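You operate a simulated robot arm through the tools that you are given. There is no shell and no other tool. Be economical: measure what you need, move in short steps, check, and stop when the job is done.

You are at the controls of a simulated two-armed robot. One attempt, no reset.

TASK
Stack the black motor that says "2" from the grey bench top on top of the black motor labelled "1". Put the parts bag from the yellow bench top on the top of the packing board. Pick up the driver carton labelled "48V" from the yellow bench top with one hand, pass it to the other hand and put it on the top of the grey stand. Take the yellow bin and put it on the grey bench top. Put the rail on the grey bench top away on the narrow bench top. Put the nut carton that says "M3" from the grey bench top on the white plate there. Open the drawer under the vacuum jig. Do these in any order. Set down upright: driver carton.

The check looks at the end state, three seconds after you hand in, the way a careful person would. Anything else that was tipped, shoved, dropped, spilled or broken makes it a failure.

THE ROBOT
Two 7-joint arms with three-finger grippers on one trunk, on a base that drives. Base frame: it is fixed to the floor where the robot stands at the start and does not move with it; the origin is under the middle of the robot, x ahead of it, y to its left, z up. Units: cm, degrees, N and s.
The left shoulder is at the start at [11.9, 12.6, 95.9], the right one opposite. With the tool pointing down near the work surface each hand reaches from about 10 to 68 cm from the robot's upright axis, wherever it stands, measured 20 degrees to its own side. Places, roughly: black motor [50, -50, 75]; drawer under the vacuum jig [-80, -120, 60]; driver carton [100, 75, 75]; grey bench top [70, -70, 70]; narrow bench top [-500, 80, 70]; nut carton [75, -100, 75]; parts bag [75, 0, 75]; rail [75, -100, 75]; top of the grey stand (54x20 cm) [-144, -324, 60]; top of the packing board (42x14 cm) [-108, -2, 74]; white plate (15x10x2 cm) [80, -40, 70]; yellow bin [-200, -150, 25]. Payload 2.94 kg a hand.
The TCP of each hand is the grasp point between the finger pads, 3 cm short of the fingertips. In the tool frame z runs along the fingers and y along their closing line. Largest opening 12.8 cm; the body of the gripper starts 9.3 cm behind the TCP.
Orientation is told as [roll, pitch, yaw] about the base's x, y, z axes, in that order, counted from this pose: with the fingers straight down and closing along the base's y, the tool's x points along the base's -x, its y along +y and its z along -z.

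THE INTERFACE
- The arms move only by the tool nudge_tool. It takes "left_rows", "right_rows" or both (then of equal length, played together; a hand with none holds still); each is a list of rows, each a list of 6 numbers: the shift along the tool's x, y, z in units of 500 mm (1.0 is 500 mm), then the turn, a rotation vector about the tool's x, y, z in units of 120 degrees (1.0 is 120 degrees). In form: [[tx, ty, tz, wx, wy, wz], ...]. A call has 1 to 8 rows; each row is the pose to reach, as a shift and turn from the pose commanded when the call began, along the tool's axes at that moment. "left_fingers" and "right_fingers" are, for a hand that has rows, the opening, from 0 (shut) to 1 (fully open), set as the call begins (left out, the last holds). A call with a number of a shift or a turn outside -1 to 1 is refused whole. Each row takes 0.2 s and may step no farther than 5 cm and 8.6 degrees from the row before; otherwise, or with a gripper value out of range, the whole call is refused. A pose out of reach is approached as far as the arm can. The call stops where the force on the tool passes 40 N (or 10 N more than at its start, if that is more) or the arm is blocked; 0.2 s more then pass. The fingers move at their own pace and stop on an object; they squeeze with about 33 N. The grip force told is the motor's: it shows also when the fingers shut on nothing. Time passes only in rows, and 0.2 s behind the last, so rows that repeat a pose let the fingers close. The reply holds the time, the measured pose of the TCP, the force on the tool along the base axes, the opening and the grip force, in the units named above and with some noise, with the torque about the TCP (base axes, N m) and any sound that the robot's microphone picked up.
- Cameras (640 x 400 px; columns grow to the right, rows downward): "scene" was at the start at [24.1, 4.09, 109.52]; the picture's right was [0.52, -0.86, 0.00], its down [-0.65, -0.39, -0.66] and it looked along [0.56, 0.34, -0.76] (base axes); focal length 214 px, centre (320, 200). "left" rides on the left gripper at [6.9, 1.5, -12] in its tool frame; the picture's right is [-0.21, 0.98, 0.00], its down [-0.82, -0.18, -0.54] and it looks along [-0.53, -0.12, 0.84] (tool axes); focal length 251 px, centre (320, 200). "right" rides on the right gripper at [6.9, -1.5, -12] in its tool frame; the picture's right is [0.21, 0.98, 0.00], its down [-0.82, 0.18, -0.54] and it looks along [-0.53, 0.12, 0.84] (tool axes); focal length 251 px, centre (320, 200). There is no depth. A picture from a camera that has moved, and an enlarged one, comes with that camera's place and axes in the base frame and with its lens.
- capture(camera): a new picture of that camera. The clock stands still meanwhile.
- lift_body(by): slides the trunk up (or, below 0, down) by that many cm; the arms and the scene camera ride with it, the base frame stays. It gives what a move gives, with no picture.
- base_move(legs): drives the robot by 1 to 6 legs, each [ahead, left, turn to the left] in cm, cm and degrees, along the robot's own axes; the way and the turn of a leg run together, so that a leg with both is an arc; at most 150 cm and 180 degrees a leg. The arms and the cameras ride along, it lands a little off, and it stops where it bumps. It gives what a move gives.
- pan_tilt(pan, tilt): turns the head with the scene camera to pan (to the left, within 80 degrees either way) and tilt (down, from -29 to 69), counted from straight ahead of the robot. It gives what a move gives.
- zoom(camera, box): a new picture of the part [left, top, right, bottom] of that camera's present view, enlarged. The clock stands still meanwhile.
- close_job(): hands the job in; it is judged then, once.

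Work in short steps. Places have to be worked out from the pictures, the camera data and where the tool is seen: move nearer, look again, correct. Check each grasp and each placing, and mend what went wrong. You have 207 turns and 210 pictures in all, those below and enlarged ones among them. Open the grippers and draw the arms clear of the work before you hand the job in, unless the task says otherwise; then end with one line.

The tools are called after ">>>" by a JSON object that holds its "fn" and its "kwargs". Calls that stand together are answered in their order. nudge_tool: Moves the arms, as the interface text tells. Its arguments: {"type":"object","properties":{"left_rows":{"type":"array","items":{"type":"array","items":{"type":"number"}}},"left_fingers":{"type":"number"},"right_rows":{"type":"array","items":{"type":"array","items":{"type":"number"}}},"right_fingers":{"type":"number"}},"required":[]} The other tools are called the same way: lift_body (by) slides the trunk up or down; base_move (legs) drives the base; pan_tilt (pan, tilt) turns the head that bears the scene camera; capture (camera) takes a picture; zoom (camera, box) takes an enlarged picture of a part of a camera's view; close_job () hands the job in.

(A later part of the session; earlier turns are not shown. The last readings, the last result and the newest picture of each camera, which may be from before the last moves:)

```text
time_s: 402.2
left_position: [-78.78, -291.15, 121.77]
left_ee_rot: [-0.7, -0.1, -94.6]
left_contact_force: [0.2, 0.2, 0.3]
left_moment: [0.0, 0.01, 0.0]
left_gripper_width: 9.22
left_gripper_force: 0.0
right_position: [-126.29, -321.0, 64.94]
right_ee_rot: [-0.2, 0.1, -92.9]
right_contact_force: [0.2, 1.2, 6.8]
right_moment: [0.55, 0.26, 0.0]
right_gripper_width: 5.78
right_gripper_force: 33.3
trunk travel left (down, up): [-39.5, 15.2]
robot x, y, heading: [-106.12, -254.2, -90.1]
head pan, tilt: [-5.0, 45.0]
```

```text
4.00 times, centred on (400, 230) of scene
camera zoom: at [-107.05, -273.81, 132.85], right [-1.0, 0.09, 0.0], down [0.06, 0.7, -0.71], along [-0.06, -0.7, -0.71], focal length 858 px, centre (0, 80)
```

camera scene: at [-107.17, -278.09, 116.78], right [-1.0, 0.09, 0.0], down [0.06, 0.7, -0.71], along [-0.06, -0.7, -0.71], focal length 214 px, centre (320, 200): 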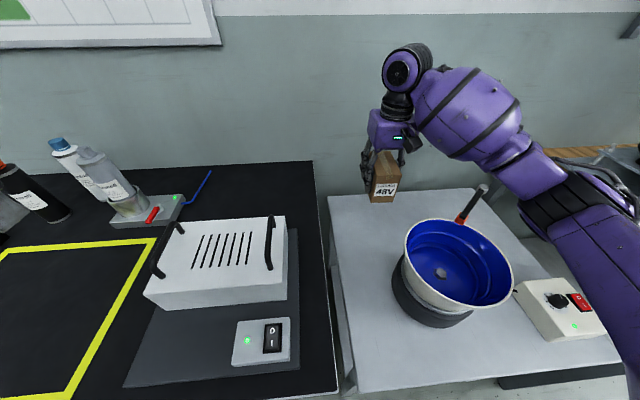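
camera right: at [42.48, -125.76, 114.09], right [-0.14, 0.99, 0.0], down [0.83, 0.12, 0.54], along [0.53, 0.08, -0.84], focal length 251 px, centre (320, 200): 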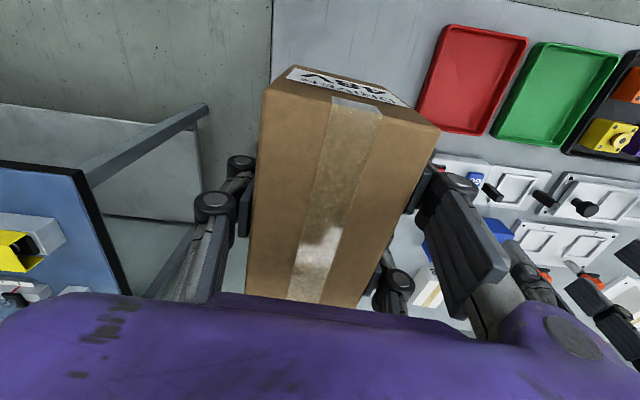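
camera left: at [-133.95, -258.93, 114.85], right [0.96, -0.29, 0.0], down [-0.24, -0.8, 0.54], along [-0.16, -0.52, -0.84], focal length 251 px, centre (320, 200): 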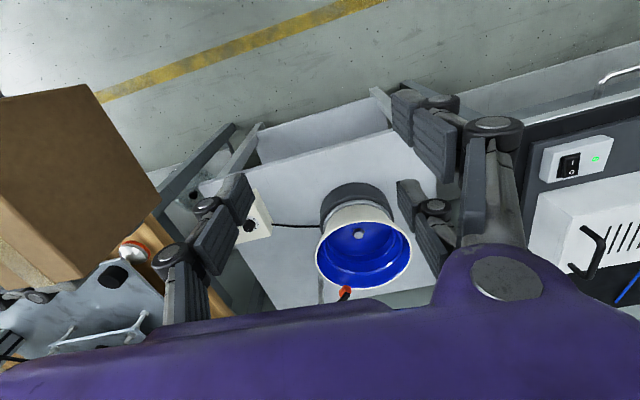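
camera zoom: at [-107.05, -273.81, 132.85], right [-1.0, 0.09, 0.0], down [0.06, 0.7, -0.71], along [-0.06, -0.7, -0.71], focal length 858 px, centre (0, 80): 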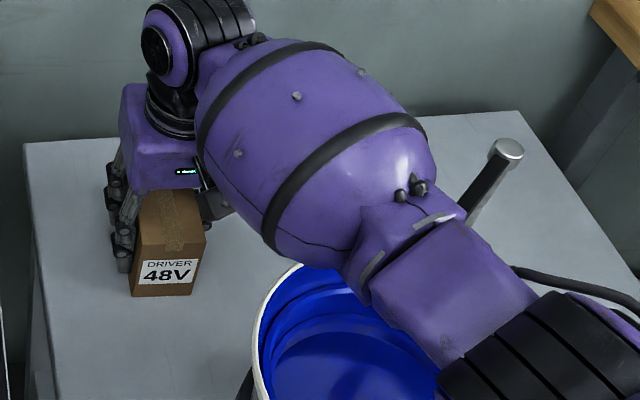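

Contact (net ≈ +10 N). Release to ~9 cm opening and rise.

>>> {"fn": "nudge_tool", "kwargs": {"right_rows": [[0, 0, 0, 0, 0, 0], [0, 0, 0, 0, 0, 0], [0, 0, 0, 0, 0, 0]], "right_fingers": 0.75}}

>>> {"fn": "nudge_tool", "kwargs": {"right_rows": [[0, 0, -0.06, 0, 0, 0], [0, 0, -0.15, 0, 0, 0], [0, 0, -0.24, 0, 0, 0], [0, 0, -0.33, 0, 0, 0], [0, 0, -0.42, 0, 0, 0], [0, 0, -0.51, 0, 0, 0], [0, 0, -0.6, 0, 0, 0]]}}

>>> {"fn": "base_move", "kwargs": {"legs": [[-30, 0, 0]]}}

>>> {"fn": "capture", "kwargs": {"camera": "scene"}}

```text
time_s: 403.0
left_position: [-78.88, -291.12, 121.88]
left_ee_rot: [-0.7, 0.0, -94.5]
left_contact_force: [-0.3, -0.1, -0.3]
left_moment: [0.04, 0.03, 0.01]
left_gripper_width: 9.2
left_gripper_force: 0.0
right_position: [-126.37, -320.93, 64.73]
right_ee_rot: [-0.2, 0.2, -92.9]
right_contact_force: [0.0, 0.1, 0.7]
right_moment: [-0.02, 0.02, 0.01]
right_gripper_width: 9.58
right_gripper_force: 0.1
trunk travel left (down, up): [-39.5, 15.2]
robot x, y, heading: [-106.43, -254.58, -90.0]
head pan, tilt: [-5.0, 45.0]
```

```text
time_s: 404.6
left_position: [-78.78, -291.16, 121.86]
left_ee_rot: [-0.7, 0.0, -94.5]
left_contact_force: [0.1, 0.0, -0.3]
left_moment: [0.0, 0.02, -0.01]
left_gripper_width: 9.21
left_gripper_force: 0.1
right_position: [-126.2, -320.98, 94.77]
right_ee_rot: [-0.2, 0.2, -92.7]
right_contact_force: [0.2, -0.4, -0.3]
right_moment: [-0.03, 0.0, -0.02]
right_gripper_width: 9.6
right_gripper_force: 0.1
trunk travel left (down, up): [-39.5, 15.2]
robot x, y, heading: [-106.01, -254.64, -90.1]
head pan, tilt: [-5.0, 45.0]
```

```text
time_s: 406.6
left_position: [-78.72, -261.3, 121.7]
left_ee_rot: [-0.7, 0.0, -94.3]
left_contact_force: [0.0, -0.4, -0.1]
left_moment: [0.0, -0.03, -0.02]
left_gripper_width: 9.2
left_gripper_force: 0.0
right_position: [-125.98, -291.45, 94.76]
right_ee_rot: [-0.2, 0.2, -92.5]
right_contact_force: [-0.4, 0.0, 0.4]
right_moment: [-0.01, 0.0, 0.04]
right_gripper_width: 9.59
right_gripper_force: 0.0
trunk travel left (down, up): [-39.5, 15.2]
robot x, y, heading: [-106.33, -224.49, -90.0]
head pan, tilt: [-5.0, 45.0]
```

```text
49 pictures are left
camera scene: at [-107.04, -244.07, 132.83], right [-1.0, 0.08, 0.0], down [0.06, 0.7, -0.71], along [-0.06, -0.7, -0.71], focal length 214 px, centre (320, 200)
```

scene: 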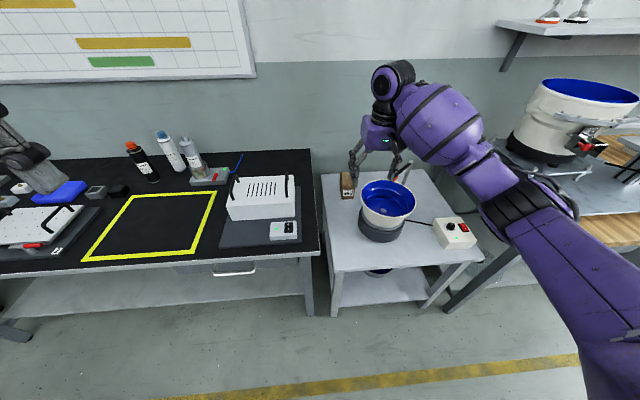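

The driver carton stands upright on the stand. Next the yellow bin: I retract the right hand and turn to face it.

>>> {"fn": "nudge_tool", "kwargs": {"right_rows": [[0.08, 0, 0, 0, 0, 0], [0.16, 0, 0, 0, 0, 0], [0.24, 0, 0, 0, 0, 0], [0.32, 0, 0, 0, 0, 0], [0.4, 0, 0, 0, 0, 0], [0.48, 0, 0, 0, 0, 0]], "right_fingers": 1}}

>>> {"fn": "base_move", "kwargs": {"legs": [[0, 0, -90]]}}

>>> {"fn": "pan_tilt", "kwargs": {"pan": -35, "tilt": 30}}

>>> {"fn": "capture", "kwargs": {"camera": "scene"}}

```text
time_s: 408.0
left_position: [-78.68, -261.29, 121.8]
left_ee_rot: [-0.7, -0.1, -94.3]
left_contact_force: [-0.7, -0.5, 0.4]
left_moment: [-0.01, -0.01, 0.02]
left_gripper_width: 9.23
left_gripper_force: 0.0
right_position: [-125.0, -267.18, 94.79]
right_ee_rot: [0.0, 0.2, -92.6]
right_contact_force: [-0.4, 0.2, 0.4]
right_moment: [-0.03, -0.03, 0.03]
right_gripper_width: 12.78
right_gripper_force: 0.0
trunk travel left (down, up): [-39.5, 15.2]
robot x, y, heading: [-106.12, -224.56, -89.7]
head pan, tilt: [-5.0, 45.0]
```

```text
time_s: 412.3
left_position: [-142.86, -252.17, 121.83]
left_ee_rot: [-0.7, 0.0, 175.3]
left_contact_force: [-0.4, 0.3, -0.7]
left_moment: [-0.01, 0.0, 0.0]
left_gripper_width: 9.21
left_gripper_force: 0.1
right_position: [-148.62, -205.64, 94.81]
right_ee_rot: [-0.2, 0.1, 177.0]
right_contact_force: [0.2, -0.1, 0.1]
right_moment: [-0.02, 0.0, 0.03]
right_gripper_width: 12.79
right_gripper_force: 0.0
trunk travel left (down, up): [-39.5, 15.2]
robot x, y, heading: [-106.34, -224.78, 179.6]
head pan, tilt: [-5.0, 45.0]
```

```text
time_s: 413.2
left_position: [-142.91, -252.18, 121.7]
left_ee_rot: [-0.7, 0.0, 175.3]
left_contact_force: [0.6, -0.5, 0.2]
left_moment: [0.04, -0.03, -0.01]
left_gripper_width: 9.26
left_gripper_force: 0.0
right_position: [-148.67, -205.73, 94.86]
right_ee_rot: [-0.2, 0.2, 177.1]
right_contact_force: [0.4, -0.5, 0.6]
right_moment: [-0.04, -0.03, 0.02]
right_gripper_width: 12.81
right_gripper_force: 0.0
trunk travel left (down, up): [-39.5, 15.2]
robot x, y, heading: [-106.39, -224.7, 179.6]
head pan, tilt: [-35.0, 30.0]
```

```text
48 pictures are left
camera scene: at [-125.04, -219.51, 135.09], right [0.58, 0.82, 0.0], down [0.41, -0.29, -0.87], along [-0.71, 0.5, -0.5], focal length 214 px, centre (320, 200)
```

scene: 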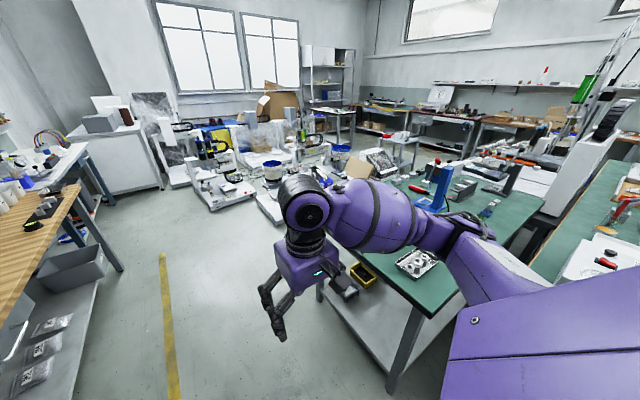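

The yellow bin sits on a low shelf at the end of the next bench, near [-185,-147]. I drive in front of it and face +y.

>>> {"fn": "base_move", "kwargs": {"legs": [[80, 0, 0], [0, 0, -90]]}}

>>> {"fn": "pan_tilt", "kwargs": {"pan": 10, "tilt": 50}}

>>> {"fn": "capture", "kwargs": {"camera": "scene"}}

```text
time_s: 421.3
left_position: [-214.64, -188.35, 121.8]
left_ee_rot: [-0.6, 0.0, 86.3]
left_contact_force: [-0.1, 0.3, 1.0]
left_moment: [-0.02, 0.02, -0.03]
left_gripper_width: 9.23
left_gripper_force: 0.1
right_position: [-168.33, -181.8, 94.85]
right_ee_rot: [-0.2, 0.2, 88.1]
right_contact_force: [-0.3, 0.1, 0.4]
right_moment: [0.01, -0.01, 0.0]
right_gripper_width: 12.81
right_gripper_force: 0.0
trunk travel left (down, up): [-39.5, 15.2]
robot x, y, heading: [-186.72, -224.46, 91.0]
head pan, tilt: [-35.0, 30.0]
```

```text
time_s: 422.4
left_position: [-214.62, -188.37, 121.67]
left_ee_rot: [-0.7, 0.0, 86.3]
left_contact_force: [0.4, -0.2, 0.1]
left_moment: [0.02, 0.0, -0.01]
left_gripper_width: 9.19
left_gripper_force: 0.1
right_position: [-168.31, -181.85, 94.85]
right_ee_rot: [-0.2, 0.2, 88.1]
right_contact_force: [0.0, -1.1, -0.5]
right_moment: [0.01, 0.02, -0.01]
right_gripper_width: 12.78
right_gripper_force: 0.0
trunk travel left (down, up): [-39.5, 15.2]
robot x, y, heading: [-186.65, -224.61, 90.8]
head pan, tilt: [10.0, 50.0]
```

```text
47 pictures are left
camera scene: at [-188.41, -205.69, 132.14], right [0.98, 0.19, 0.0], down [0.14, -0.75, -0.64], along [-0.12, 0.63, -0.77], focal length 214 px, centre (320, 200)
```

scene: 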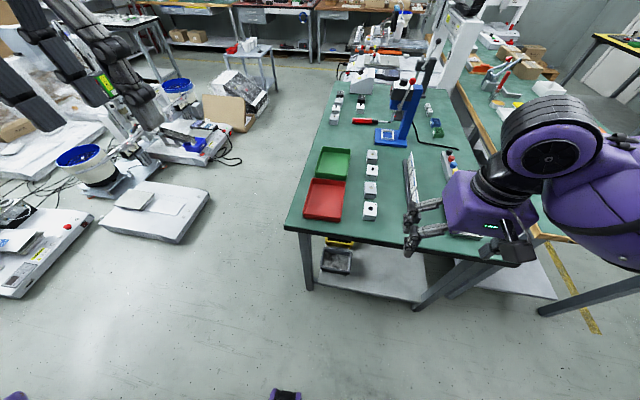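

>>> {"fn": "zoom", "kwargs": {"camera": "scene", "box": [280, 210, 460, 310]}}

```text
3.56 times, centred on (370, 260) of scene
camera zoom: at [-188.41, -205.69, 132.14], right [0.98, 0.19, 0.0], down [0.14, -0.75, -0.64], along [-0.12, 0.63, -0.77], focal length 763 px, centre (142, -13)
```

zoom: 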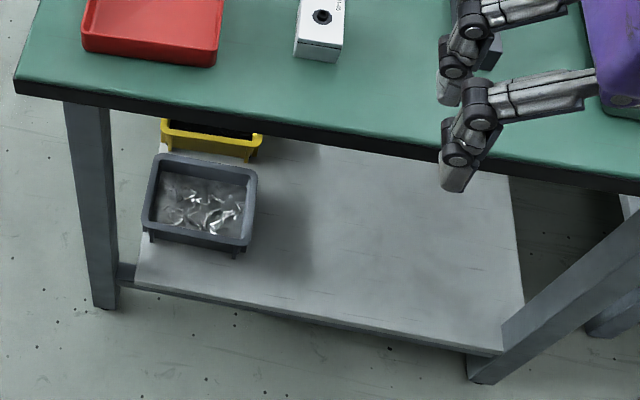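

The yellow bin is behind a grey bin on the lower shelf (≈[-189,-143], rim z≈31, ~14×11 cm); it is accessible from the bench's left side. I drive around to its left and face +x.

>>> {"fn": "base_move", "kwargs": {"legs": [[0, 68, -1], [92, 0, 0], [0, 0, -90]]}}

>>> {"fn": "pan_tilt", "kwargs": {"pan": -10, "tilt": 55}}

>>> {"fn": "lift_body", "kwargs": {"by": -30}}

>>> {"fn": "capture", "kwargs": {"camera": "scene"}}

```text
time_s: 437.0
left_position: [-216.38, -106.38, 121.73]
left_ee_rot: [-0.7, 0.1, -5.2]
left_contact_force: [-0.5, 0.1, 1.7]
left_moment: [-0.01, -0.03, -0.03]
left_gripper_width: 9.2
left_gripper_force: 0.0
right_position: [-211.09, -152.68, 94.91]
right_ee_rot: [-0.2, 0.3, -3.6]
right_contact_force: [0.4, 0.3, 0.5]
right_moment: [0.03, 0.03, -0.02]
right_gripper_width: 12.8
right_gripper_force: 0.1
trunk travel left (down, up): [-39.5, 15.2]
robot x, y, heading: [-253.57, -133.6, -0.5]
head pan, tilt: [10.0, 50.0]
```

```text
time_s: 437.9
left_position: [-216.53, -106.32, 121.78]
left_ee_rot: [-0.7, 0.1, -5.3]
left_contact_force: [0.4, 0.4, 0.3]
left_moment: [0.0, -0.02, 0.05]
left_gripper_width: 9.22
left_gripper_force: 0.0
right_position: [-211.18, -152.69, 94.85]
right_ee_rot: [-0.2, 0.2, -3.4]
right_contact_force: [-0.3, -0.5, -0.2]
right_moment: [-0.01, -0.03, 0.0]
right_gripper_width: 12.82
right_gripper_force: 0.2
trunk travel left (down, up): [-39.5, 15.2]
robot x, y, heading: [-252.96, -133.32, -0.8]
head pan, tilt: [-10.0, 55.0]
```

```text
time_s: 440.2
left_position: [-216.32, -106.35, 94.96]
left_ee_rot: [-0.8, 0.1, -5.4]
left_contact_force: [0.0, 0.6, 0.2]
left_moment: [0.02, 0.0, 0.04]
left_gripper_width: 9.21
left_gripper_force: 0.0
right_position: [-211.12, -151.99, 66.57]
right_ee_rot: [1.3, 2.6, -2.1]
right_contact_force: [-21.8, 15.6, 21.0]
right_moment: [0.3, -2.49, 2.28]
right_gripper_width: 12.72
right_gripper_force: 0.1
trunk travel left (down, up): [-12.8, 41.9]
robot x, y, heading: [-253.88, -133.56, -1.0]
head pan, tilt: [-10.0, 55.0]
stopped: the force on the tool passed its limit at 89 N (the readings are from after the stop); the commanded pose is now the measured one
```

```text
45 pictures are left
camera scene: at [-227.15, -134.69, 103.27], right [-0.18, -0.98, 0.0], down [-0.8, 0.14, -0.58], along [0.57, -0.1, -0.81], focal length 214 px, centre (320, 200)
```

scene: 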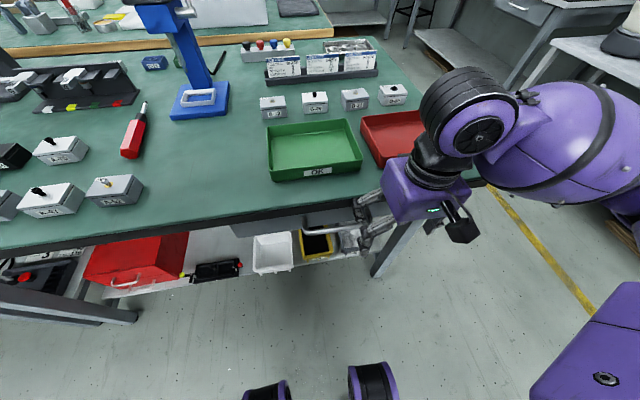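

The right hand touched the bench edge on the way down. I lift 5 cm, pull the hand back 12 cm, then look at the bins.

>>> {"fn": "lift_body", "kwargs": {"by": 5}}

>>> {"fn": "nudge_tool", "kwargs": {"right_rows": [[0.08, 0, 0, 0, 0, 0], [0.16, 0, 0, 0, 0, 0], [0.24, 0, 0, 0, 0, 0]]}}

>>> {"fn": "zoom", "kwargs": {"camera": "scene", "box": [230, 190, 410, 290]}}

```text
time_s: 441.2
left_position: [-216.34, -106.65, 99.98]
left_ee_rot: [-0.8, 0.2, -5.3]
left_contact_force: [0.3, -0.2, 0.1]
left_moment: [0.01, 0.01, -0.02]
left_gripper_width: 9.22
left_gripper_force: 0.0
right_position: [-211.01, -152.5, 71.52]
right_ee_rot: [0.8, 2.6, -2.8]
right_contact_force: [-23.2, -9.3, 1.9]
right_moment: [0.54, -0.61, 1.09]
right_gripper_width: 12.16
right_gripper_force: 0.1
trunk travel left (down, up): [-17.8, 36.9]
robot x, y, heading: [-253.22, -133.27, -0.7]
head pan, tilt: [-10.0, 55.0]
```

```text
time_s: 442.0
left_position: [-216.17, -106.38, 99.88]
left_ee_rot: [-0.8, 0.3, -5.2]
left_contact_force: [0.4, 0.3, -0.2]
left_moment: [0.01, -0.01, 0.02]
left_gripper_width: 9.21
left_gripper_force: 0.1
right_position: [-212.79, -152.35, 71.59]
right_ee_rot: [0.8, 2.7, -2.9]
right_contact_force: [-0.3, -0.3, -0.8]
right_moment: [-0.02, 0.03, 0.0]
right_gripper_width: 12.81
right_gripper_force: 0.0
right hand out of reach, approached as far as the arm can: row 1, 2, 3
trunk travel left (down, up): [-17.8, 36.9]
robot x, y, heading: [-253.39, -133.32, -0.5]
head pan, tilt: [-10.0, 55.0]
```

```text
3.56 times, centred on (320, 240) of scene
camera zoom: at [-228.9, -134.64, 109.19], right [-0.16, -0.99, 0.0], down [-0.8, 0.13, -0.58], along [0.58, -0.09, -0.81], focal length 763 px, centre (320, 58)
```

zoom: 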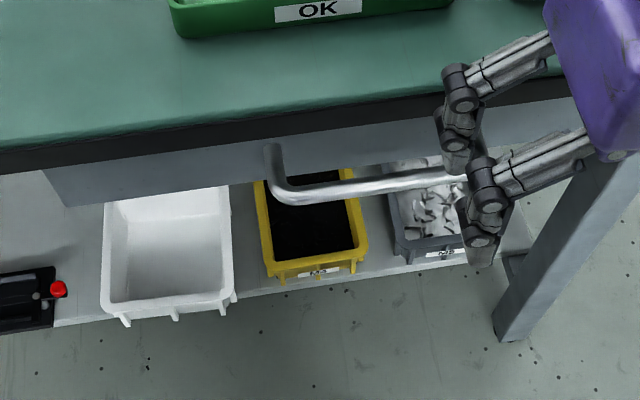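

A drawer handle is just below the bench edge above the bin. Yellow bin: y −133.5…−144.4, near wall x≈−198.5, rim z≈31. I back off, lower the trunk, and prepare the right hand pitched 45° in free space.

>>> {"fn": "base_move", "kwargs": {"legs": [[-15, 0, 0.5], [0, 8, 0]]}}

>>> {"fn": "lift_body", "kwargs": {"by": -10}}

>>> {"fn": "nudge_tool", "kwargs": {"right_rows": [[-0.05, 0.013, 0.077, 0, -0.05, 0], [-0.1, 0.026, 0.154, 0, -0.1, 0], [-0.15, 0.04, 0.231, 0, -0.15, 0], [-0.2, 0.053, 0.308, 0, -0.2, 0], [-0.25, 0.067, 0.385, 0, -0.25, 0], [-0.3, 0.08, 0.462, 0, -0.3, 0], [-0.35, 0.094, 0.53, 0, -0.35, 0], [-0.4, 0.108, 0.592, 0, -0.398, 0]]}}

>>> {"fn": "capture", "kwargs": {"camera": "right"}}

```text
time_s: 443.4
left_position: [-230.32, -105.97, 99.95]
left_ee_rot: [-0.7, 0.3, -4.8]
left_contact_force: [1.5, -0.1, -0.8]
left_moment: [0.03, 0.05, 0.0]
left_gripper_width: 9.22
left_gripper_force: 0.1
right_position: [-226.55, -151.81, 71.43]
right_ee_rot: [0.9, 2.8, -2.1]
right_contact_force: [0.6, 0.0, 0.5]
right_moment: [0.02, 0.06, 0.0]
right_gripper_width: 12.8
right_gripper_force: 0.1
trunk travel left (down, up): [-17.8, 36.9]
robot x, y, heading: [-267.04, -133.19, -0.6]
head pan, tilt: [-10.0, 55.0]
stopped in leg 1: the robot was blocked; the commanded pose is now the measured one
```

```text
time_s: 444.8
left_position: [-230.54, -106.0, 90.01]
left_ee_rot: [-0.7, 0.1, -4.9]
left_contact_force: [-0.5, -0.2, -0.4]
left_moment: [-0.03, 0.0, -0.03]
left_gripper_width: 9.22
left_gripper_force: 0.1
right_position: [-225.95, -151.75, 58.04]
right_ee_rot: [0.7, 8.0, -2.3]
right_contact_force: [-0.2, 0.1, 0.8]
right_moment: [0.03, 0.02, 0.01]
right_gripper_width: 12.78
right_gripper_force: 0.1
trunk travel left (down, up): [-7.8, 46.9]
robot x, y, heading: [-267.48, -133.32, 0.0]
head pan, tilt: [-10.0, 55.0]
```

```text
time_s: 446.6
left_position: [-230.56, -105.94, 89.97]
left_ee_rot: [-0.8, 0.2, -4.9]
left_contact_force: [-0.4, -0.7, 0.8]
left_moment: [-0.01, -0.01, 0.03]
left_gripper_width: 9.23
left_gripper_force: 0.1
right_position: [-210.0, -146.38, 25.96]
right_ee_rot: [0.8, -39.9, -2.8]
right_contact_force: [0.4, -0.6, 1.0]
right_moment: [0.01, 0.02, -0.03]
right_gripper_width: 12.79
right_gripper_force: 0.1
trunk travel left (down, up): [-7.8, 46.9]
robot x, y, heading: [-267.32, -133.35, -0.0]
head pan, tilt: [-10.0, 55.0]
```

```text
43 pictures are left
camera right: at [-223.17, -147.46, 30.82], right [-0.13, 0.98, -0.13], down [0.29, 0.16, 0.94], along [0.95, 0.08, -0.31], focal length 251 px, centre (320, 200)
```

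right: 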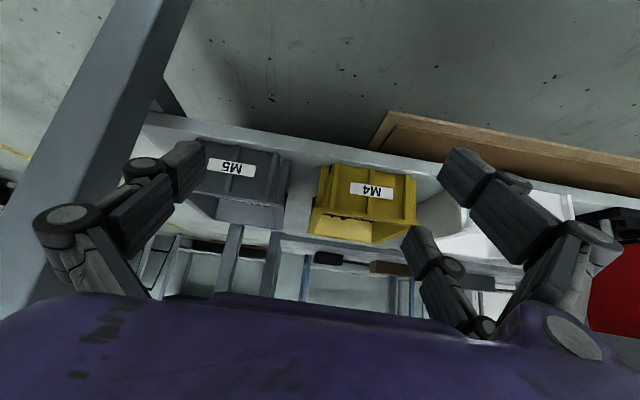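

Bin (label M4): y −145.5…−134.1, rim z≈25, bottom ≈17.6, near face x≈−196. I align the hand to y≈−139.8, z≈23, yaw 0.

>>> {"fn": "nudge_tool", "kwargs": {"right_rows": [[0.015, 0.066, 0.02, -0.007, 0, -0.009], [0.034, 0.131, 0.04, -0.015, 0, -0.018]]}}

>>> {"fn": "base_move", "kwargs": {"legs": [[7, 0, 0]]}}

>>> {"fn": "capture", "kwargs": {"camera": "right"}}

```text
time_s: 447.2
left_position: [-230.4, -105.91, 89.95]
left_ee_rot: [-0.8, 0.1, -4.8]
left_contact_force: [-0.1, -0.8, -0.6]
left_moment: [-0.01, 0.0, -0.01]
left_gripper_width: 9.21
left_gripper_force: 0.0
right_position: [-209.73, -139.98, 23.44]
right_ee_rot: [0.8, -39.7, 0.0]
right_contact_force: [-0.4, -0.3, -0.1]
right_moment: [0.04, -0.01, 0.03]
right_gripper_width: 12.8
right_gripper_force: 0.1
trunk travel left (down, up): [-7.8, 46.9]
robot x, y, heading: [-267.32, -132.93, -0.2]
head pan, tilt: [-10.0, 55.0]
```

```text
time_s: 448.2
left_position: [-223.46, -105.87, 89.98]
left_ee_rot: [-0.6, 0.1, -4.7]
left_contact_force: [0.4, -0.2, -0.7]
left_moment: [-0.02, 0.03, 0.01]
left_gripper_width: 9.21
left_gripper_force: 0.0
right_position: [-202.75, -139.86, 23.34]
right_ee_rot: [0.9, -39.7, 0.0]
right_contact_force: [-0.6, 0.4, -0.2]
right_moment: [0.03, -0.02, -0.01]
right_gripper_width: 12.77
right_gripper_force: 0.1
trunk travel left (down, up): [-7.8, 46.9]
robot x, y, heading: [-260.43, -133.05, -0.0]
head pan, tilt: [-10.0, 55.0]
```

```text
42 pictures are left
camera right: at [-215.87, -141.56, 28.29], right [-0.17, 0.98, -0.12], down [0.28, 0.17, 0.94], along [0.94, 0.13, -0.31], focal length 251 px, centre (320, 200)
```

right: 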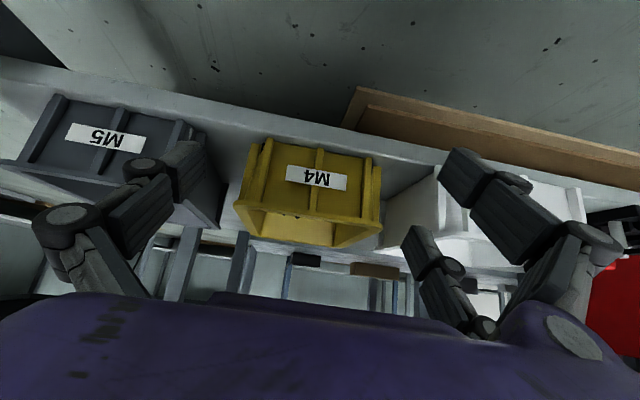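

The gap to the grey neighbour bin is only ≈1.9 cm, so straddling is risky. I'll pinch the +y side wall (y≈−134) from above instead, with fingers opened ~4.3 cm: shift +5.9 in y, raise 7, then advance.

>>> {"fn": "nudge_tool", "kwargs": {"right_rows": [[-0.04, 0.03, -0.05, 0, 0, 0], [-0.09, 0.06, -0.107, 0, 0, 0], [-0.09, 0.118, -0.107, 0, 0, 0]], "right_fingers": 0.34}}

>>> {"fn": "base_move", "kwargs": {"legs": [[12, 0, 0]]}}

>>> {"fn": "capture", "kwargs": {"camera": "right"}}

```text
time_s: 449.2
left_position: [-223.53, -105.94, 89.93]
left_ee_rot: [-0.7, 0.2, -4.6]
left_contact_force: [-0.7, 0.5, -0.3]
left_moment: [0.01, 0.03, 0.02]
left_gripper_width: 9.22
left_gripper_force: 0.0
right_position: [-201.51, -141.22, 29.7]
right_ee_rot: [-9.2, -41.1, 7.0]
right_contact_force: [0.6, -0.6, 0.1]
right_moment: [0.0, 0.01, -0.01]
right_gripper_width: 4.35
right_gripper_force: 0.0
trunk travel left (down, up): [-7.8, 46.9]
robot x, y, heading: [-260.33, -132.99, -0.2]
head pan, tilt: [-10.0, 55.0]
stopped in row 3 (right hand): the arm was blocked; the commanded pose is now the measured one
```

```text
time_s: 450.4
left_position: [-211.54, -106.07, 89.94]
left_ee_rot: [-0.8, 0.2, -4.7]
left_contact_force: [0.4, 0.6, 0.6]
left_moment: [-0.03, 0.02, -0.01]
left_gripper_width: 9.2
left_gripper_force: 0.1
right_position: [-189.67, -141.15, 29.66]
right_ee_rot: [-9.2, -41.0, 6.9]
right_contact_force: [0.0, 0.3, -0.1]
right_moment: [-0.05, 0.0, 0.0]
right_gripper_width: 4.32
right_gripper_force: 0.0
trunk travel left (down, up): [-7.8, 46.9]
robot x, y, heading: [-248.28, -133.3, -0.1]
head pan, tilt: [-10.0, 55.0]
```

```text
41 pictures are left
camera right: at [-202.89, -142.3, 34.43], right [-0.18, 0.95, -0.26], down [0.25, 0.3, 0.92], along [0.95, 0.1, -0.29], focal length 251 px, centre (320, 200)
```

right: 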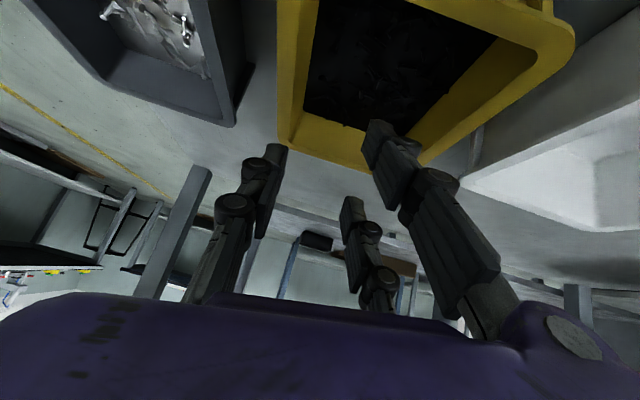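

The arm was blocked sideways (elbow), leaving the hand slightly rolled; it hovers above the bin. I shift the base 6.5 cm left instead and restore the hand's orientation.

>>> {"fn": "base_move", "kwargs": {"legs": [[0, 7, 0]]}}

>>> {"fn": "nudge_tool", "kwargs": {"right_rows": [[0, 0, 0, -0.02, 0, 0.022], [0, 0, 0, -0.04, 0, 0.044]]}}

>>> {"fn": "capture", "kwargs": {"camera": "right"}}

```text
time_s: 451.7
left_position: [-211.58, -99.08, 89.94]
left_ee_rot: [-0.8, 0.2, -4.7]
left_contact_force: [-0.2, 0.9, -0.4]
left_moment: [-0.01, -0.03, -0.01]
left_gripper_width: 9.2
left_gripper_force: 0.0
right_position: [-189.51, -134.25, 29.76]
right_ee_rot: [-9.3, -41.0, 7.2]
right_contact_force: [0.0, 0.5, 0.2]
right_moment: [0.01, -0.04, -0.01]
right_gripper_width: 4.38
right_gripper_force: 0.2
trunk travel left (down, up): [-7.8, 46.9]
robot x, y, heading: [-248.39, -126.36, -0.4]
head pan, tilt: [-10.0, 55.0]
```

```text
time_s: 452.3
left_position: [-211.48, -99.02, 90.04]
left_ee_rot: [-0.7, 0.3, -4.6]
left_contact_force: [0.4, 0.3, 0.5]
left_moment: [-0.02, 0.01, 0.0]
left_gripper_width: 9.21
left_gripper_force: 0.0
right_position: [-189.67, -134.25, 29.69]
right_ee_rot: [0.1, -41.5, -0.1]
right_contact_force: [0.0, 0.2, -0.1]
right_moment: [0.01, 0.02, 0.0]
right_gripper_width: 4.33
right_gripper_force: 0.1
trunk travel left (down, up): [-7.8, 46.9]
robot x, y, heading: [-248.6, -126.47, -0.3]
head pan, tilt: [-10.0, 55.0]
```

```text
40 pictures are left
camera right: at [-202.87, -135.79, 34.27], right [-0.16, 0.98, -0.14], down [0.26, 0.18, 0.95], along [0.95, 0.12, -0.28], focal length 251 px, centre (320, 200)
```

right: 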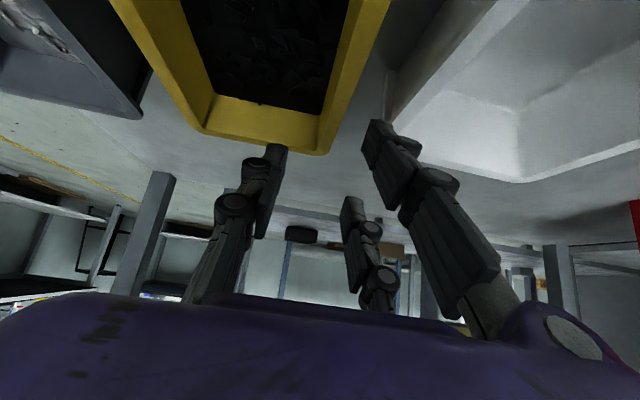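

The +y rim band is y −134.9…−133.5, centred under the TCP. I narrow the fingers to 3.3 cm and lower 4 cm.

>>> {"fn": "nudge_tool", "kwargs": {"right_rows": [[0, 0, 0, 0, 0, 0], [0.027, 0, 0.03, 0, 0, 0], [0.055, 0, 0.062, 0, 0, 0]], "right_fingers": 0.26}}

>>> {"fn": "capture", "kwargs": {"camera": "right"}}

```text
time_s: 453.1
left_position: [-211.67, -98.91, 90.16]
left_ee_rot: [-0.7, 0.2, -4.6]
left_contact_force: [-0.1, 0.7, 0.3]
left_moment: [-0.02, 0.02, -0.02]
left_gripper_width: 9.23
left_gripper_force: 0.1
right_position: [-188.6, -136.0, 26.65]
right_ee_rot: [-1.8, -43.0, 1.3]
right_contact_force: [-1.6, 9.5, 3.1]
right_moment: [0.39, -0.12, 0.11]
right_gripper_width: 3.96
right_gripper_force: 4.6
trunk travel left (down, up): [-7.8, 46.9]
robot x, y, heading: [-248.83, -126.29, -0.0]
head pan, tilt: [-10.0, 55.0]
```

```text
39 pictures are left
camera right: at [-201.97, -137.39, 30.95], right [-0.16, 0.97, -0.17], down [0.23, 0.2, 0.95], along [0.96, 0.11, -0.26], focal length 251 px, centre (320, 200)
```

right: 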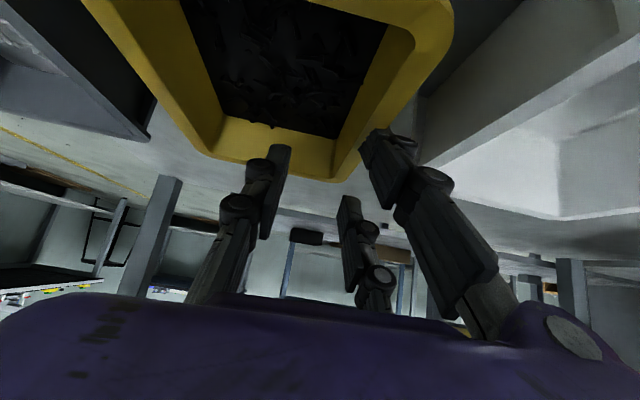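

The hand was pushed aside (forearm likely against the drawer handle). I rise, pitch the hand further forward (≈−57°) so the forearm stays lower, and re-centre.

>>> {"fn": "nudge_tool", "kwargs": {"right_rows": [[-0.068, 0, -0.073, 0, 0, 0], [-0.068, 0.02, -0.073, 0, -0.06, 0], [-0.068, 0.036, -0.073, 0.01, -0.12, -0.006]]}}

>>> {"fn": "capture", "kwargs": {"camera": "right"}}

>>> {"fn": "capture", "kwargs": {"camera": "scene"}}

```text
time_s: 453.9
left_position: [-211.3, -99.05, 89.71]
left_ee_rot: [-0.7, 0.3, -4.7]
left_contact_force: [0.1, 1.1, 0.5]
left_moment: [0.0, 0.04, -0.02]
left_gripper_width: 9.22
left_gripper_force: 0.1
right_position: [-183.7, -139.13, 35.13]
right_ee_rot: [-21.7, -61.4, 20.2]
right_contact_force: [0.5, 0.1, 0.2]
right_moment: [0.02, 0.0, -0.01]
right_gripper_width: 3.32
right_gripper_force: 0.0
trunk travel left (down, up): [-7.8, 46.9]
robot x, y, heading: [-248.07, -126.29, 0.0]
head pan, tilt: [-10.0, 55.0]
stopped in row 3 (right hand): the arm was blocked; the commanded pose is now the measured one
```

```text
38 pictures are left
camera right: at [-197.54, -141.09, 34.79], right [-0.11, 0.93, -0.36], down [-0.12, 0.35, 0.93], along [0.99, 0.15, 0.07], focal length 251 px, centre (320, 200)
```

right: 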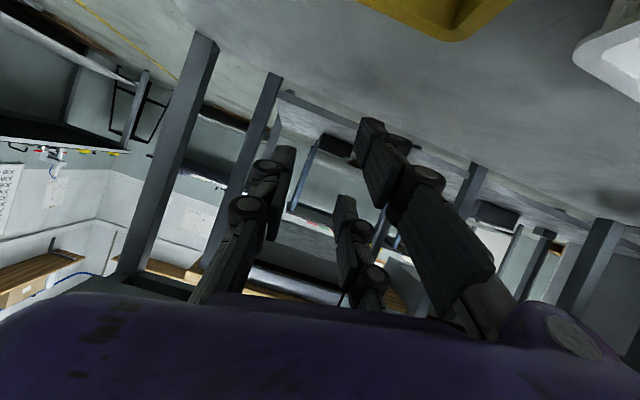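

```text
37 pictures are left
camera scene: at [-219.88, -127.67, 97.32], right [-0.18, -0.98, 0.0], down [-0.81, 0.15, -0.57], along [0.56, -0.1, -0.82], focal length 214 px, centre (320, 200)
```

scene: 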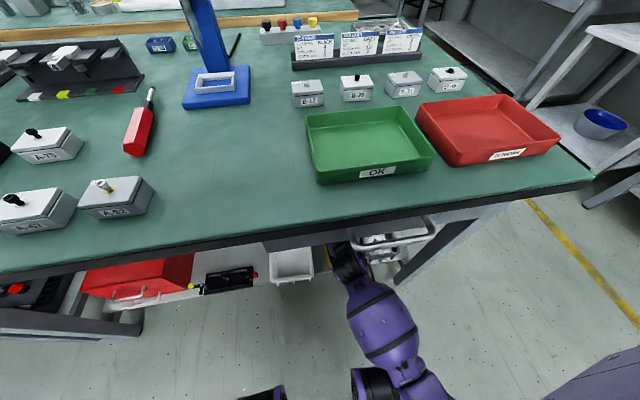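

The forearm/elbow is against the robot's own front foot. I back out 18 cm, raise the trunk 12 cm and then restore the hand's orientation lower down.

>>> {"fn": "base_move", "kwargs": {"legs": [[-18, 0, 0]]}}

>>> {"fn": "nudge_tool", "kwargs": {"right_rows": [[0, 0, 0, -0.01, 0.05, 0.05], [0, 0, 0, -0.02, 0.09, 0.09], [0.06, 0, 0.03, -0.03, 0.12, 0.11]]}}

>>> {"fn": "lift_body", "kwargs": {"by": 14}}

```text
time_s: 455.5
left_position: [-229.48, -99.05, 89.95]
left_ee_rot: [-0.7, 0.1, -4.7]
left_contact_force: [0.4, 0.6, 0.2]
left_moment: [-0.02, -0.02, -0.03]
left_gripper_width: 9.19
left_gripper_force: 0.0
right_position: [-201.73, -139.16, 35.23]
right_ee_rot: [-21.6, -61.4, 20.3]
right_contact_force: [-0.7, 0.8, -0.1]
right_moment: [-0.02, -0.02, -0.03]
right_gripper_width: 3.34
right_gripper_force: 0.0
trunk travel left (down, up): [-7.8, 46.9]
robot x, y, heading: [-266.22, -126.48, -0.2]
head pan, tilt: [-10.0, 55.0]
```

```text
time_s: 456.3
left_position: [-229.42, -98.95, 89.92]
left_ee_rot: [-0.8, 0.1, -4.7]
left_contact_force: [0.2, -0.2, 0.2]
left_moment: [0.02, -0.02, 0.0]
left_gripper_width: 9.2
left_gripper_force: 0.0
right_position: [-202.26, -140.62, 31.37]
right_ee_rot: [2.8, -48.3, -5.4]
right_contact_force: [-0.4, 0.2, -0.6]
right_moment: [-0.01, -0.05, 0.03]
right_gripper_width: 3.34
right_gripper_force: 0.0
trunk travel left (down, up): [-7.8, 46.9]
robot x, y, heading: [-266.38, -126.26, -0.5]
head pan, tilt: [-10.0, 55.0]
```

```text
time_s: 457.9
left_position: [-229.41, -99.0, 103.93]
left_ee_rot: [-0.7, 0.2, -4.8]
left_contact_force: [-0.6, -0.2, -1.0]
left_moment: [-0.02, 0.0, -0.01]
left_gripper_width: 9.23
left_gripper_force: 0.1
right_position: [-201.74, -139.68, 45.99]
right_ee_rot: [4.2, -48.6, -6.4]
right_contact_force: [1.2, -0.6, -0.4]
right_moment: [0.01, 0.01, 0.02]
right_gripper_width: 3.32
right_gripper_force: 0.1
trunk travel left (down, up): [-21.8, 32.9]
robot x, y, heading: [-266.07, -126.42, -0.5]
head pan, tilt: [-10.0, 55.0]
```

>>> {"fn": "nudge_tool", "kwargs": {"right_rows": [[0.05, 0.027, 0.046, -0.001, 0, -0.009], [0.1, 0.054, 0.092, -0.003, 0, -0.018], [0.15, 0.081, 0.138, -0.004, 0, -0.027], [0.21, 0.108, 0.185, -0.005, 0, -0.035]]}}

>>> {"fn": "base_move", "kwargs": {"legs": [[11.5, 0, 0.4]]}}

>>> {"fn": "capture", "kwargs": {"camera": "right"}}

```text
time_s: 458.9
left_position: [-229.45, -99.04, 103.98]
left_ee_rot: [-0.8, 0.2, -4.7]
left_contact_force: [0.7, -0.4, -0.7]
left_moment: [0.02, 0.03, -0.03]
left_gripper_width: 9.21
left_gripper_force: 0.0
right_position: [-201.13, -133.51, 32.26]
right_ee_rot: [0.0, -49.0, 0.0]
right_contact_force: [0.6, 0.7, 0.1]
right_moment: [-0.01, 0.01, 0.03]
right_gripper_width: 3.32
right_gripper_force: 0.1
trunk travel left (down, up): [-21.8, 32.9]
robot x, y, heading: [-266.37, -126.33, -0.2]
head pan, tilt: [-10.0, 55.0]
```

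```text
time_s: 460.1
left_position: [-218.1, -98.86, 104.08]
left_ee_rot: [-0.7, 0.1, -4.4]
left_contact_force: [0.6, -0.7, -0.3]
left_moment: [-0.02, 0.05, -0.01]
left_gripper_width: 9.21
left_gripper_force: 0.0
right_position: [-189.86, -133.21, 32.12]
right_ee_rot: [-0.2, -48.8, 0.3]
right_contact_force: [0.1, 0.0, 0.4]
right_moment: [-0.01, -0.02, -0.02]
right_gripper_width: 3.32
right_gripper_force: 0.1
trunk travel left (down, up): [-21.8, 32.9]
robot x, y, heading: [-254.69, -126.2, 0.0]
head pan, tilt: [-10.0, 55.0]
```

```text
36 pictures are left
camera right: at [-203.53, -134.71, 34.93], right [-0.15, 0.98, -0.16], down [0.13, 0.18, 0.97], along [0.98, 0.12, -0.15], focal length 251 px, centre (320, 200)
```

right: 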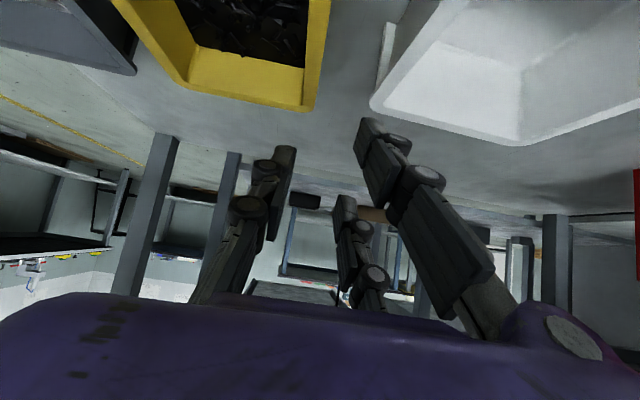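

Orientation is clean now. The rim's outer edge is y≈−134.3; I shift −1.8 in y and lower 8 cm.

>>> {"fn": "nudge_tool", "kwargs": {"right_rows": [[0, -0.036, 0, 0, 0, 0], [0.05, -0.036, 0.044, 0, 0, 0], [0.09, -0.036, 0.078, 0, 0, 0], [0.12, -0.036, 0.104, 0, 0, 0]]}}

>>> {"fn": "capture", "kwargs": {"camera": "right"}}

```text
time_s: 461.1
left_position: [-218.1, -98.81, 104.04]
left_ee_rot: [-0.7, 0.2, -4.4]
left_contact_force: [-0.4, -0.1, -0.2]
left_moment: [0.0, 0.0, 0.04]
left_gripper_width: 9.23
left_gripper_force: 0.0
right_position: [-189.83, -134.95, 24.26]
right_ee_rot: [0.0, -48.9, 0.2]
right_contact_force: [-0.6, 0.5, -0.8]
right_moment: [-0.01, -0.06, -0.01]
right_gripper_width: 3.34
right_gripper_force: 0.1
trunk travel left (down, up): [-21.8, 32.9]
robot x, y, heading: [-255.02, -126.53, 0.1]
head pan, tilt: [-10.0, 55.0]
```

```text
35 pictures are left
camera right: at [-203.63, -136.43, 27.01], right [-0.15, 0.98, -0.16], down [0.13, 0.18, 0.97], along [0.98, 0.12, -0.15], focal length 251 px, centre (320, 200)
```

right: 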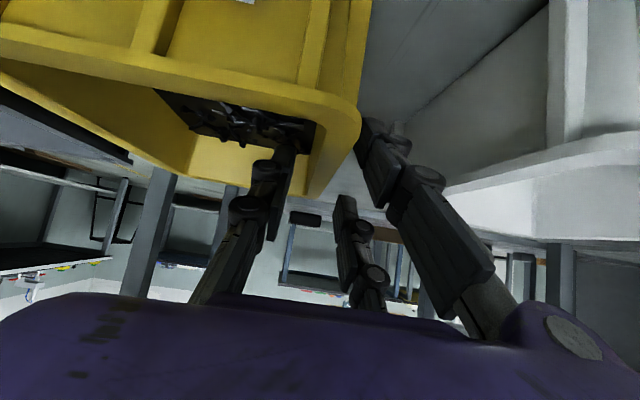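

The side wall is between the fingers with no contact. Close.

>>> {"fn": "nudge_tool", "kwargs": {"right_rows": [[0, 0, 0, 0, 0, 0], [0, 0, 0, 0, 0, 0], [0, 0, 0, 0, 0, 0]], "right_fingers": 0}}

>>> {"fn": "nudge_tool", "kwargs": {"right_rows": [[-0.015, 0, -0.013, 0, 0, 0], [-0.03, 0, -0.026, 0, 0, 0], [-0.045, 0, -0.039, 0, 0, 0]]}}

>>> {"fn": "capture", "kwargs": {"camera": "right"}}

```text
time_s: 461.9
left_position: [-218.18, -98.89, 103.92]
left_ee_rot: [-0.7, 0.1, -4.4]
left_contact_force: [-0.8, 0.0, -0.1]
left_moment: [0.0, -0.02, -0.01]
left_gripper_width: 9.23
left_gripper_force: 0.1
right_position: [-189.95, -134.95, 24.26]
right_ee_rot: [-0.2, -49.0, 0.4]
right_contact_force: [-0.6, -7.8, -0.6]
right_moment: [-0.06, -0.16, -0.28]
right_gripper_width: 0.58
right_gripper_force: 31.8
trunk travel left (down, up): [-21.8, 32.9]
robot x, y, heading: [-254.85, -126.58, -0.1]
head pan, tilt: [-10.0, 55.0]
```

```text
time_s: 462.8
left_position: [-218.09, -98.81, 103.91]
left_ee_rot: [-0.8, 0.2, -4.5]
left_contact_force: [0.9, -0.1, -0.2]
left_moment: [0.03, -0.02, -0.01]
left_gripper_width: 9.24
left_gripper_force: 0.1
right_position: [-190.0, -134.96, 27.16]
right_ee_rot: [0.1, -48.6, 0.1]
right_contact_force: [-0.6, 0.5, -9.1]
right_moment: [0.45, 0.03, -0.04]
right_gripper_width: 0.58
right_gripper_force: 32.1
trunk travel left (down, up): [-21.8, 32.9]
robot x, y, heading: [-254.92, -126.16, 0.1]
head pan, tilt: [-10.0, 55.0]
```

```text
34 pictures are left
camera right: at [-203.74, -136.44, 29.95], right [-0.15, 0.98, -0.16], down [0.14, 0.18, 0.97], along [0.98, 0.12, -0.16], focal length 251 px, centre (320, 200)
```

right: 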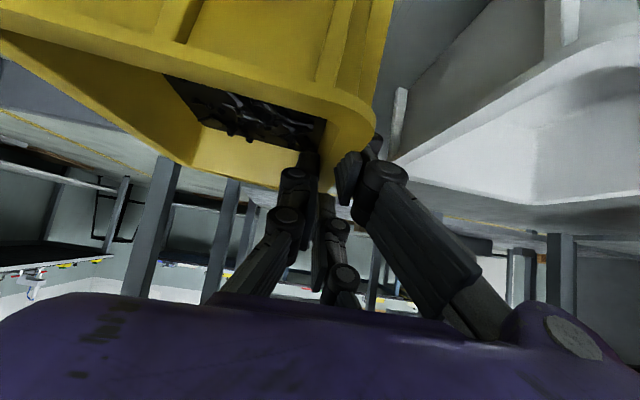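

Bin is gripped and lifted 3 cm (≈9 N), nearly level. I back out with the base.

>>> {"fn": "base_move", "kwargs": {"legs": [[-11, 0, 0]]}}

>>> {"fn": "nudge_tool", "kwargs": {"right_rows": [[0.03, 0, -0.05, 0, 0, 0], [0.06, 0, -0.1, 0, 0, 0], [0.09, 0, -0.15, 0, 0, 0], [0.12, 0, -0.2, 0, 0, 0]]}}

>>> {"fn": "capture", "kwargs": {"camera": "scene"}}

```text
time_s: 463.9
left_position: [-229.02, -98.87, 103.93]
left_ee_rot: [-0.8, 0.1, -4.4]
left_contact_force: [-0.7, 0.7, 0.1]
left_moment: [-0.03, -0.04, 0.0]
left_gripper_width: 9.23
left_gripper_force: 0.1
right_position: [-201.08, -135.06, 27.07]
right_ee_rot: [-0.2, -48.7, 0.1]
right_contact_force: [0.1, -0.8, -8.2]
right_moment: [0.41, 0.06, -0.01]
right_gripper_width: 0.61
right_gripper_force: 32.6
trunk travel left (down, up): [-21.8, 32.9]
robot x, y, heading: [-265.37, -126.09, 0.2]
head pan, tilt: [-10.0, 55.0]
```

```text
time_s: 464.9
left_position: [-228.94, -98.8, 104.02]
left_ee_rot: [-0.6, 0.2, -4.3]
left_contact_force: [-0.4, 1.1, -0.3]
left_moment: [0.02, 0.01, -0.01]
left_gripper_width: 9.21
left_gripper_force: 0.0
right_position: [-212.29, -135.14, 29.31]
right_ee_rot: [-0.1, -48.8, 0.2]
right_contact_force: [0.2, 0.2, -8.9]
right_moment: [0.43, 0.13, -0.01]
right_gripper_width: 0.58
right_gripper_force: 32.8
trunk travel left (down, up): [-21.8, 32.9]
robot x, y, heading: [-266.1, -126.08, 0.2]
head pan, tilt: [-10.0, 55.0]
```

```text
33 pictures are left
camera scene: at [-242.81, -127.51, 113.62], right [-0.17, -0.98, 0.0], down [-0.81, 0.14, -0.57], along [0.56, -0.1, -0.82], focal length 214 px, centre (320, 200)
```

scene: 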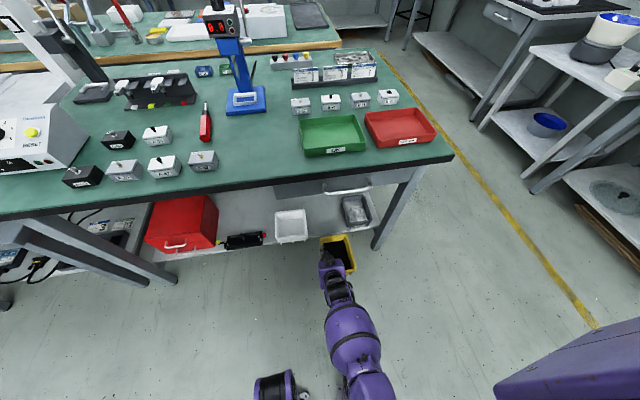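

Bin is out of the shelf. Pull 6 cm more toward the robot, then raise the trunk.

>>> {"fn": "nudge_tool", "kwargs": {"right_rows": [[0.04, 0, -0.045, 0, 0, 0], [0.079, 0, -0.09, 0, 0, 0]]}}

>>> {"fn": "lift_body", "kwargs": {"by": 30}}

>>> {"fn": "nudge_tool", "kwargs": {"right_rows": [[-0.06, 0, -0.053, 0, 0, 0], [-0.13, 0, -0.114, 0, 0, 0], [-0.2, 0, -0.174, 0, 0, 0], [-0.27, 0, -0.235, 0, 0, 0], [-0.34, 0, -0.295, 0, 0, 0], [-0.4, 0, -0.348, 0, 0, 0]]}}

>>> {"fn": "capture", "kwargs": {"camera": "scene"}}

```text
time_s: 465.7
left_position: [-228.9, -98.86, 103.88]
left_ee_rot: [-0.7, 0.3, -4.5]
left_contact_force: [0.0, 0.0, 0.1]
left_moment: [-0.02, 0.07, 0.0]
left_gripper_width: 9.21
left_gripper_force: 0.1
right_position: [-211.51, -134.44, 33.88]
right_ee_rot: [-0.5, -55.2, 1.4]
right_contact_force: [0.1, 0.0, -8.6]
right_moment: [0.45, 0.11, -0.01]
right_gripper_width: 0.58
right_gripper_force: 31.9
trunk travel left (down, up): [-21.8, 32.9]
robot x, y, heading: [-265.45, -125.82, 0.1]
head pan, tilt: [-10.0, 55.0]
stopped in row 2 (right hand): the arm was blocked; the commanded pose is now the measured one
```

```text
time_s: 468.7
left_position: [-229.0, -98.83, 133.9]
left_ee_rot: [-0.7, 0.1, -4.5]
left_contact_force: [-1.1, -0.2, -0.1]
left_moment: [-0.02, -0.02, -0.01]
left_gripper_width: 9.22
left_gripper_force: 0.2
right_position: [-211.58, -134.56, 63.91]
right_ee_rot: [-0.7, -55.3, 1.7]
right_contact_force: [-1.5, -0.7, -8.1]
right_moment: [0.33, 0.06, -0.14]
right_gripper_width: 0.6
right_gripper_force: 32.9
trunk travel left (down, up): [-51.8, 2.9]
robot x, y, heading: [-265.65, -126.29, 0.1]
head pan, tilt: [-10.0, 55.0]
```

```text
time_s: 469.2
left_position: [-229.26, -98.92, 134.05]
left_ee_rot: [-0.8, 0.0, -4.6]
left_contact_force: [-0.7, 0.6, -0.4]
left_moment: [0.0, -0.01, 0.01]
left_gripper_width: 9.22
left_gripper_force: 0.1
right_position: [-210.47, -134.85, 69.45]
right_ee_rot: [-1.5, -54.9, 2.4]
right_contact_force: [-15.3, 2.7, -0.9]
right_moment: [0.01, -0.24, -0.07]
right_gripper_width: 0.03
right_gripper_force: 3.0
trunk travel left (down, up): [-51.8, 2.9]
robot x, y, heading: [-265.99, -126.57, 0.3]
head pan, tilt: [-10.0, 55.0]
stopped in row 2 (right hand): the force on the tool passed its limit at 83 N (the readings are from after the stop); the commanded pose is now the measured one
```

```text
32 pictures are left
camera scene: at [-255.2, -127.47, 145.68], right [-0.17, -0.98, 0.0], down [-0.81, 0.14, -0.57], along [0.57, -0.1, -0.82], focal length 214 px, centre (320, 200)
```

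scene: 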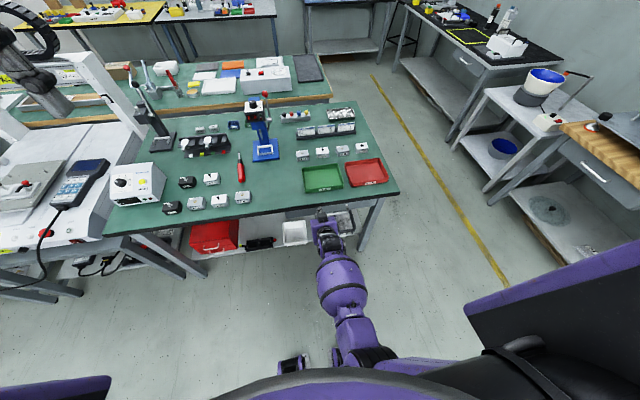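

The bin slipped from the grip – it must have caught under the handle. I look for where it went.

>>> {"fn": "capture", "kwargs": {"camera": "right"}}

>>> {"fn": "zoom", "kwargs": {"camera": "scene", "box": [240, 180, 400, 300]}}

```text
31 pictures are left
camera right: at [-224.36, -136.68, 70.78], right [-0.15, 0.97, -0.19], down [0.03, 0.19, 0.98], along [0.99, 0.14, -0.05], focal length 251 px, centre (320, 200)
```

right: 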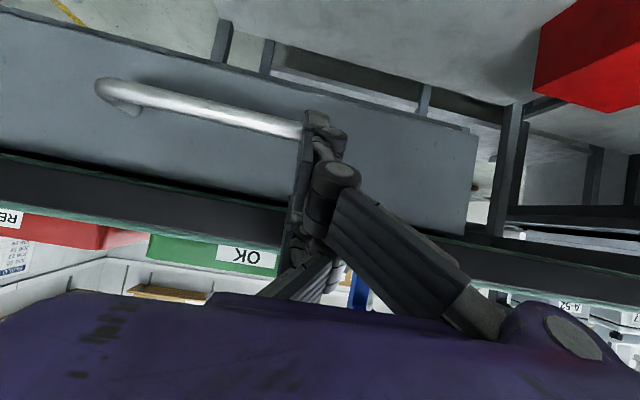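

```text
3.33 times, centred on (320, 240) of scene
camera zoom: at [-255.2, -127.47, 145.68], right [-0.17, -0.98, 0.0], down [-0.81, 0.14, -0.57], along [0.57, -0.1, -0.82], focal length 715 px, centre (320, 67)
```

zoom: 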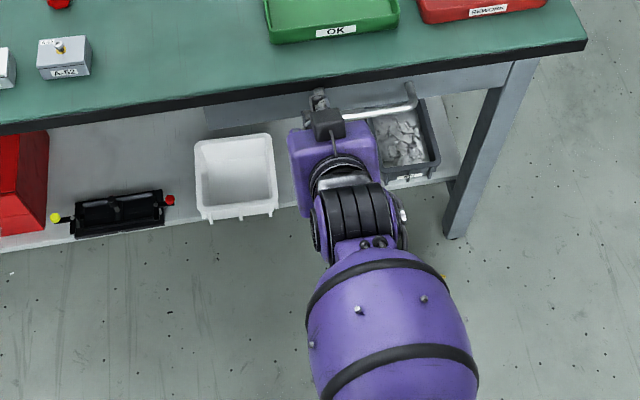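

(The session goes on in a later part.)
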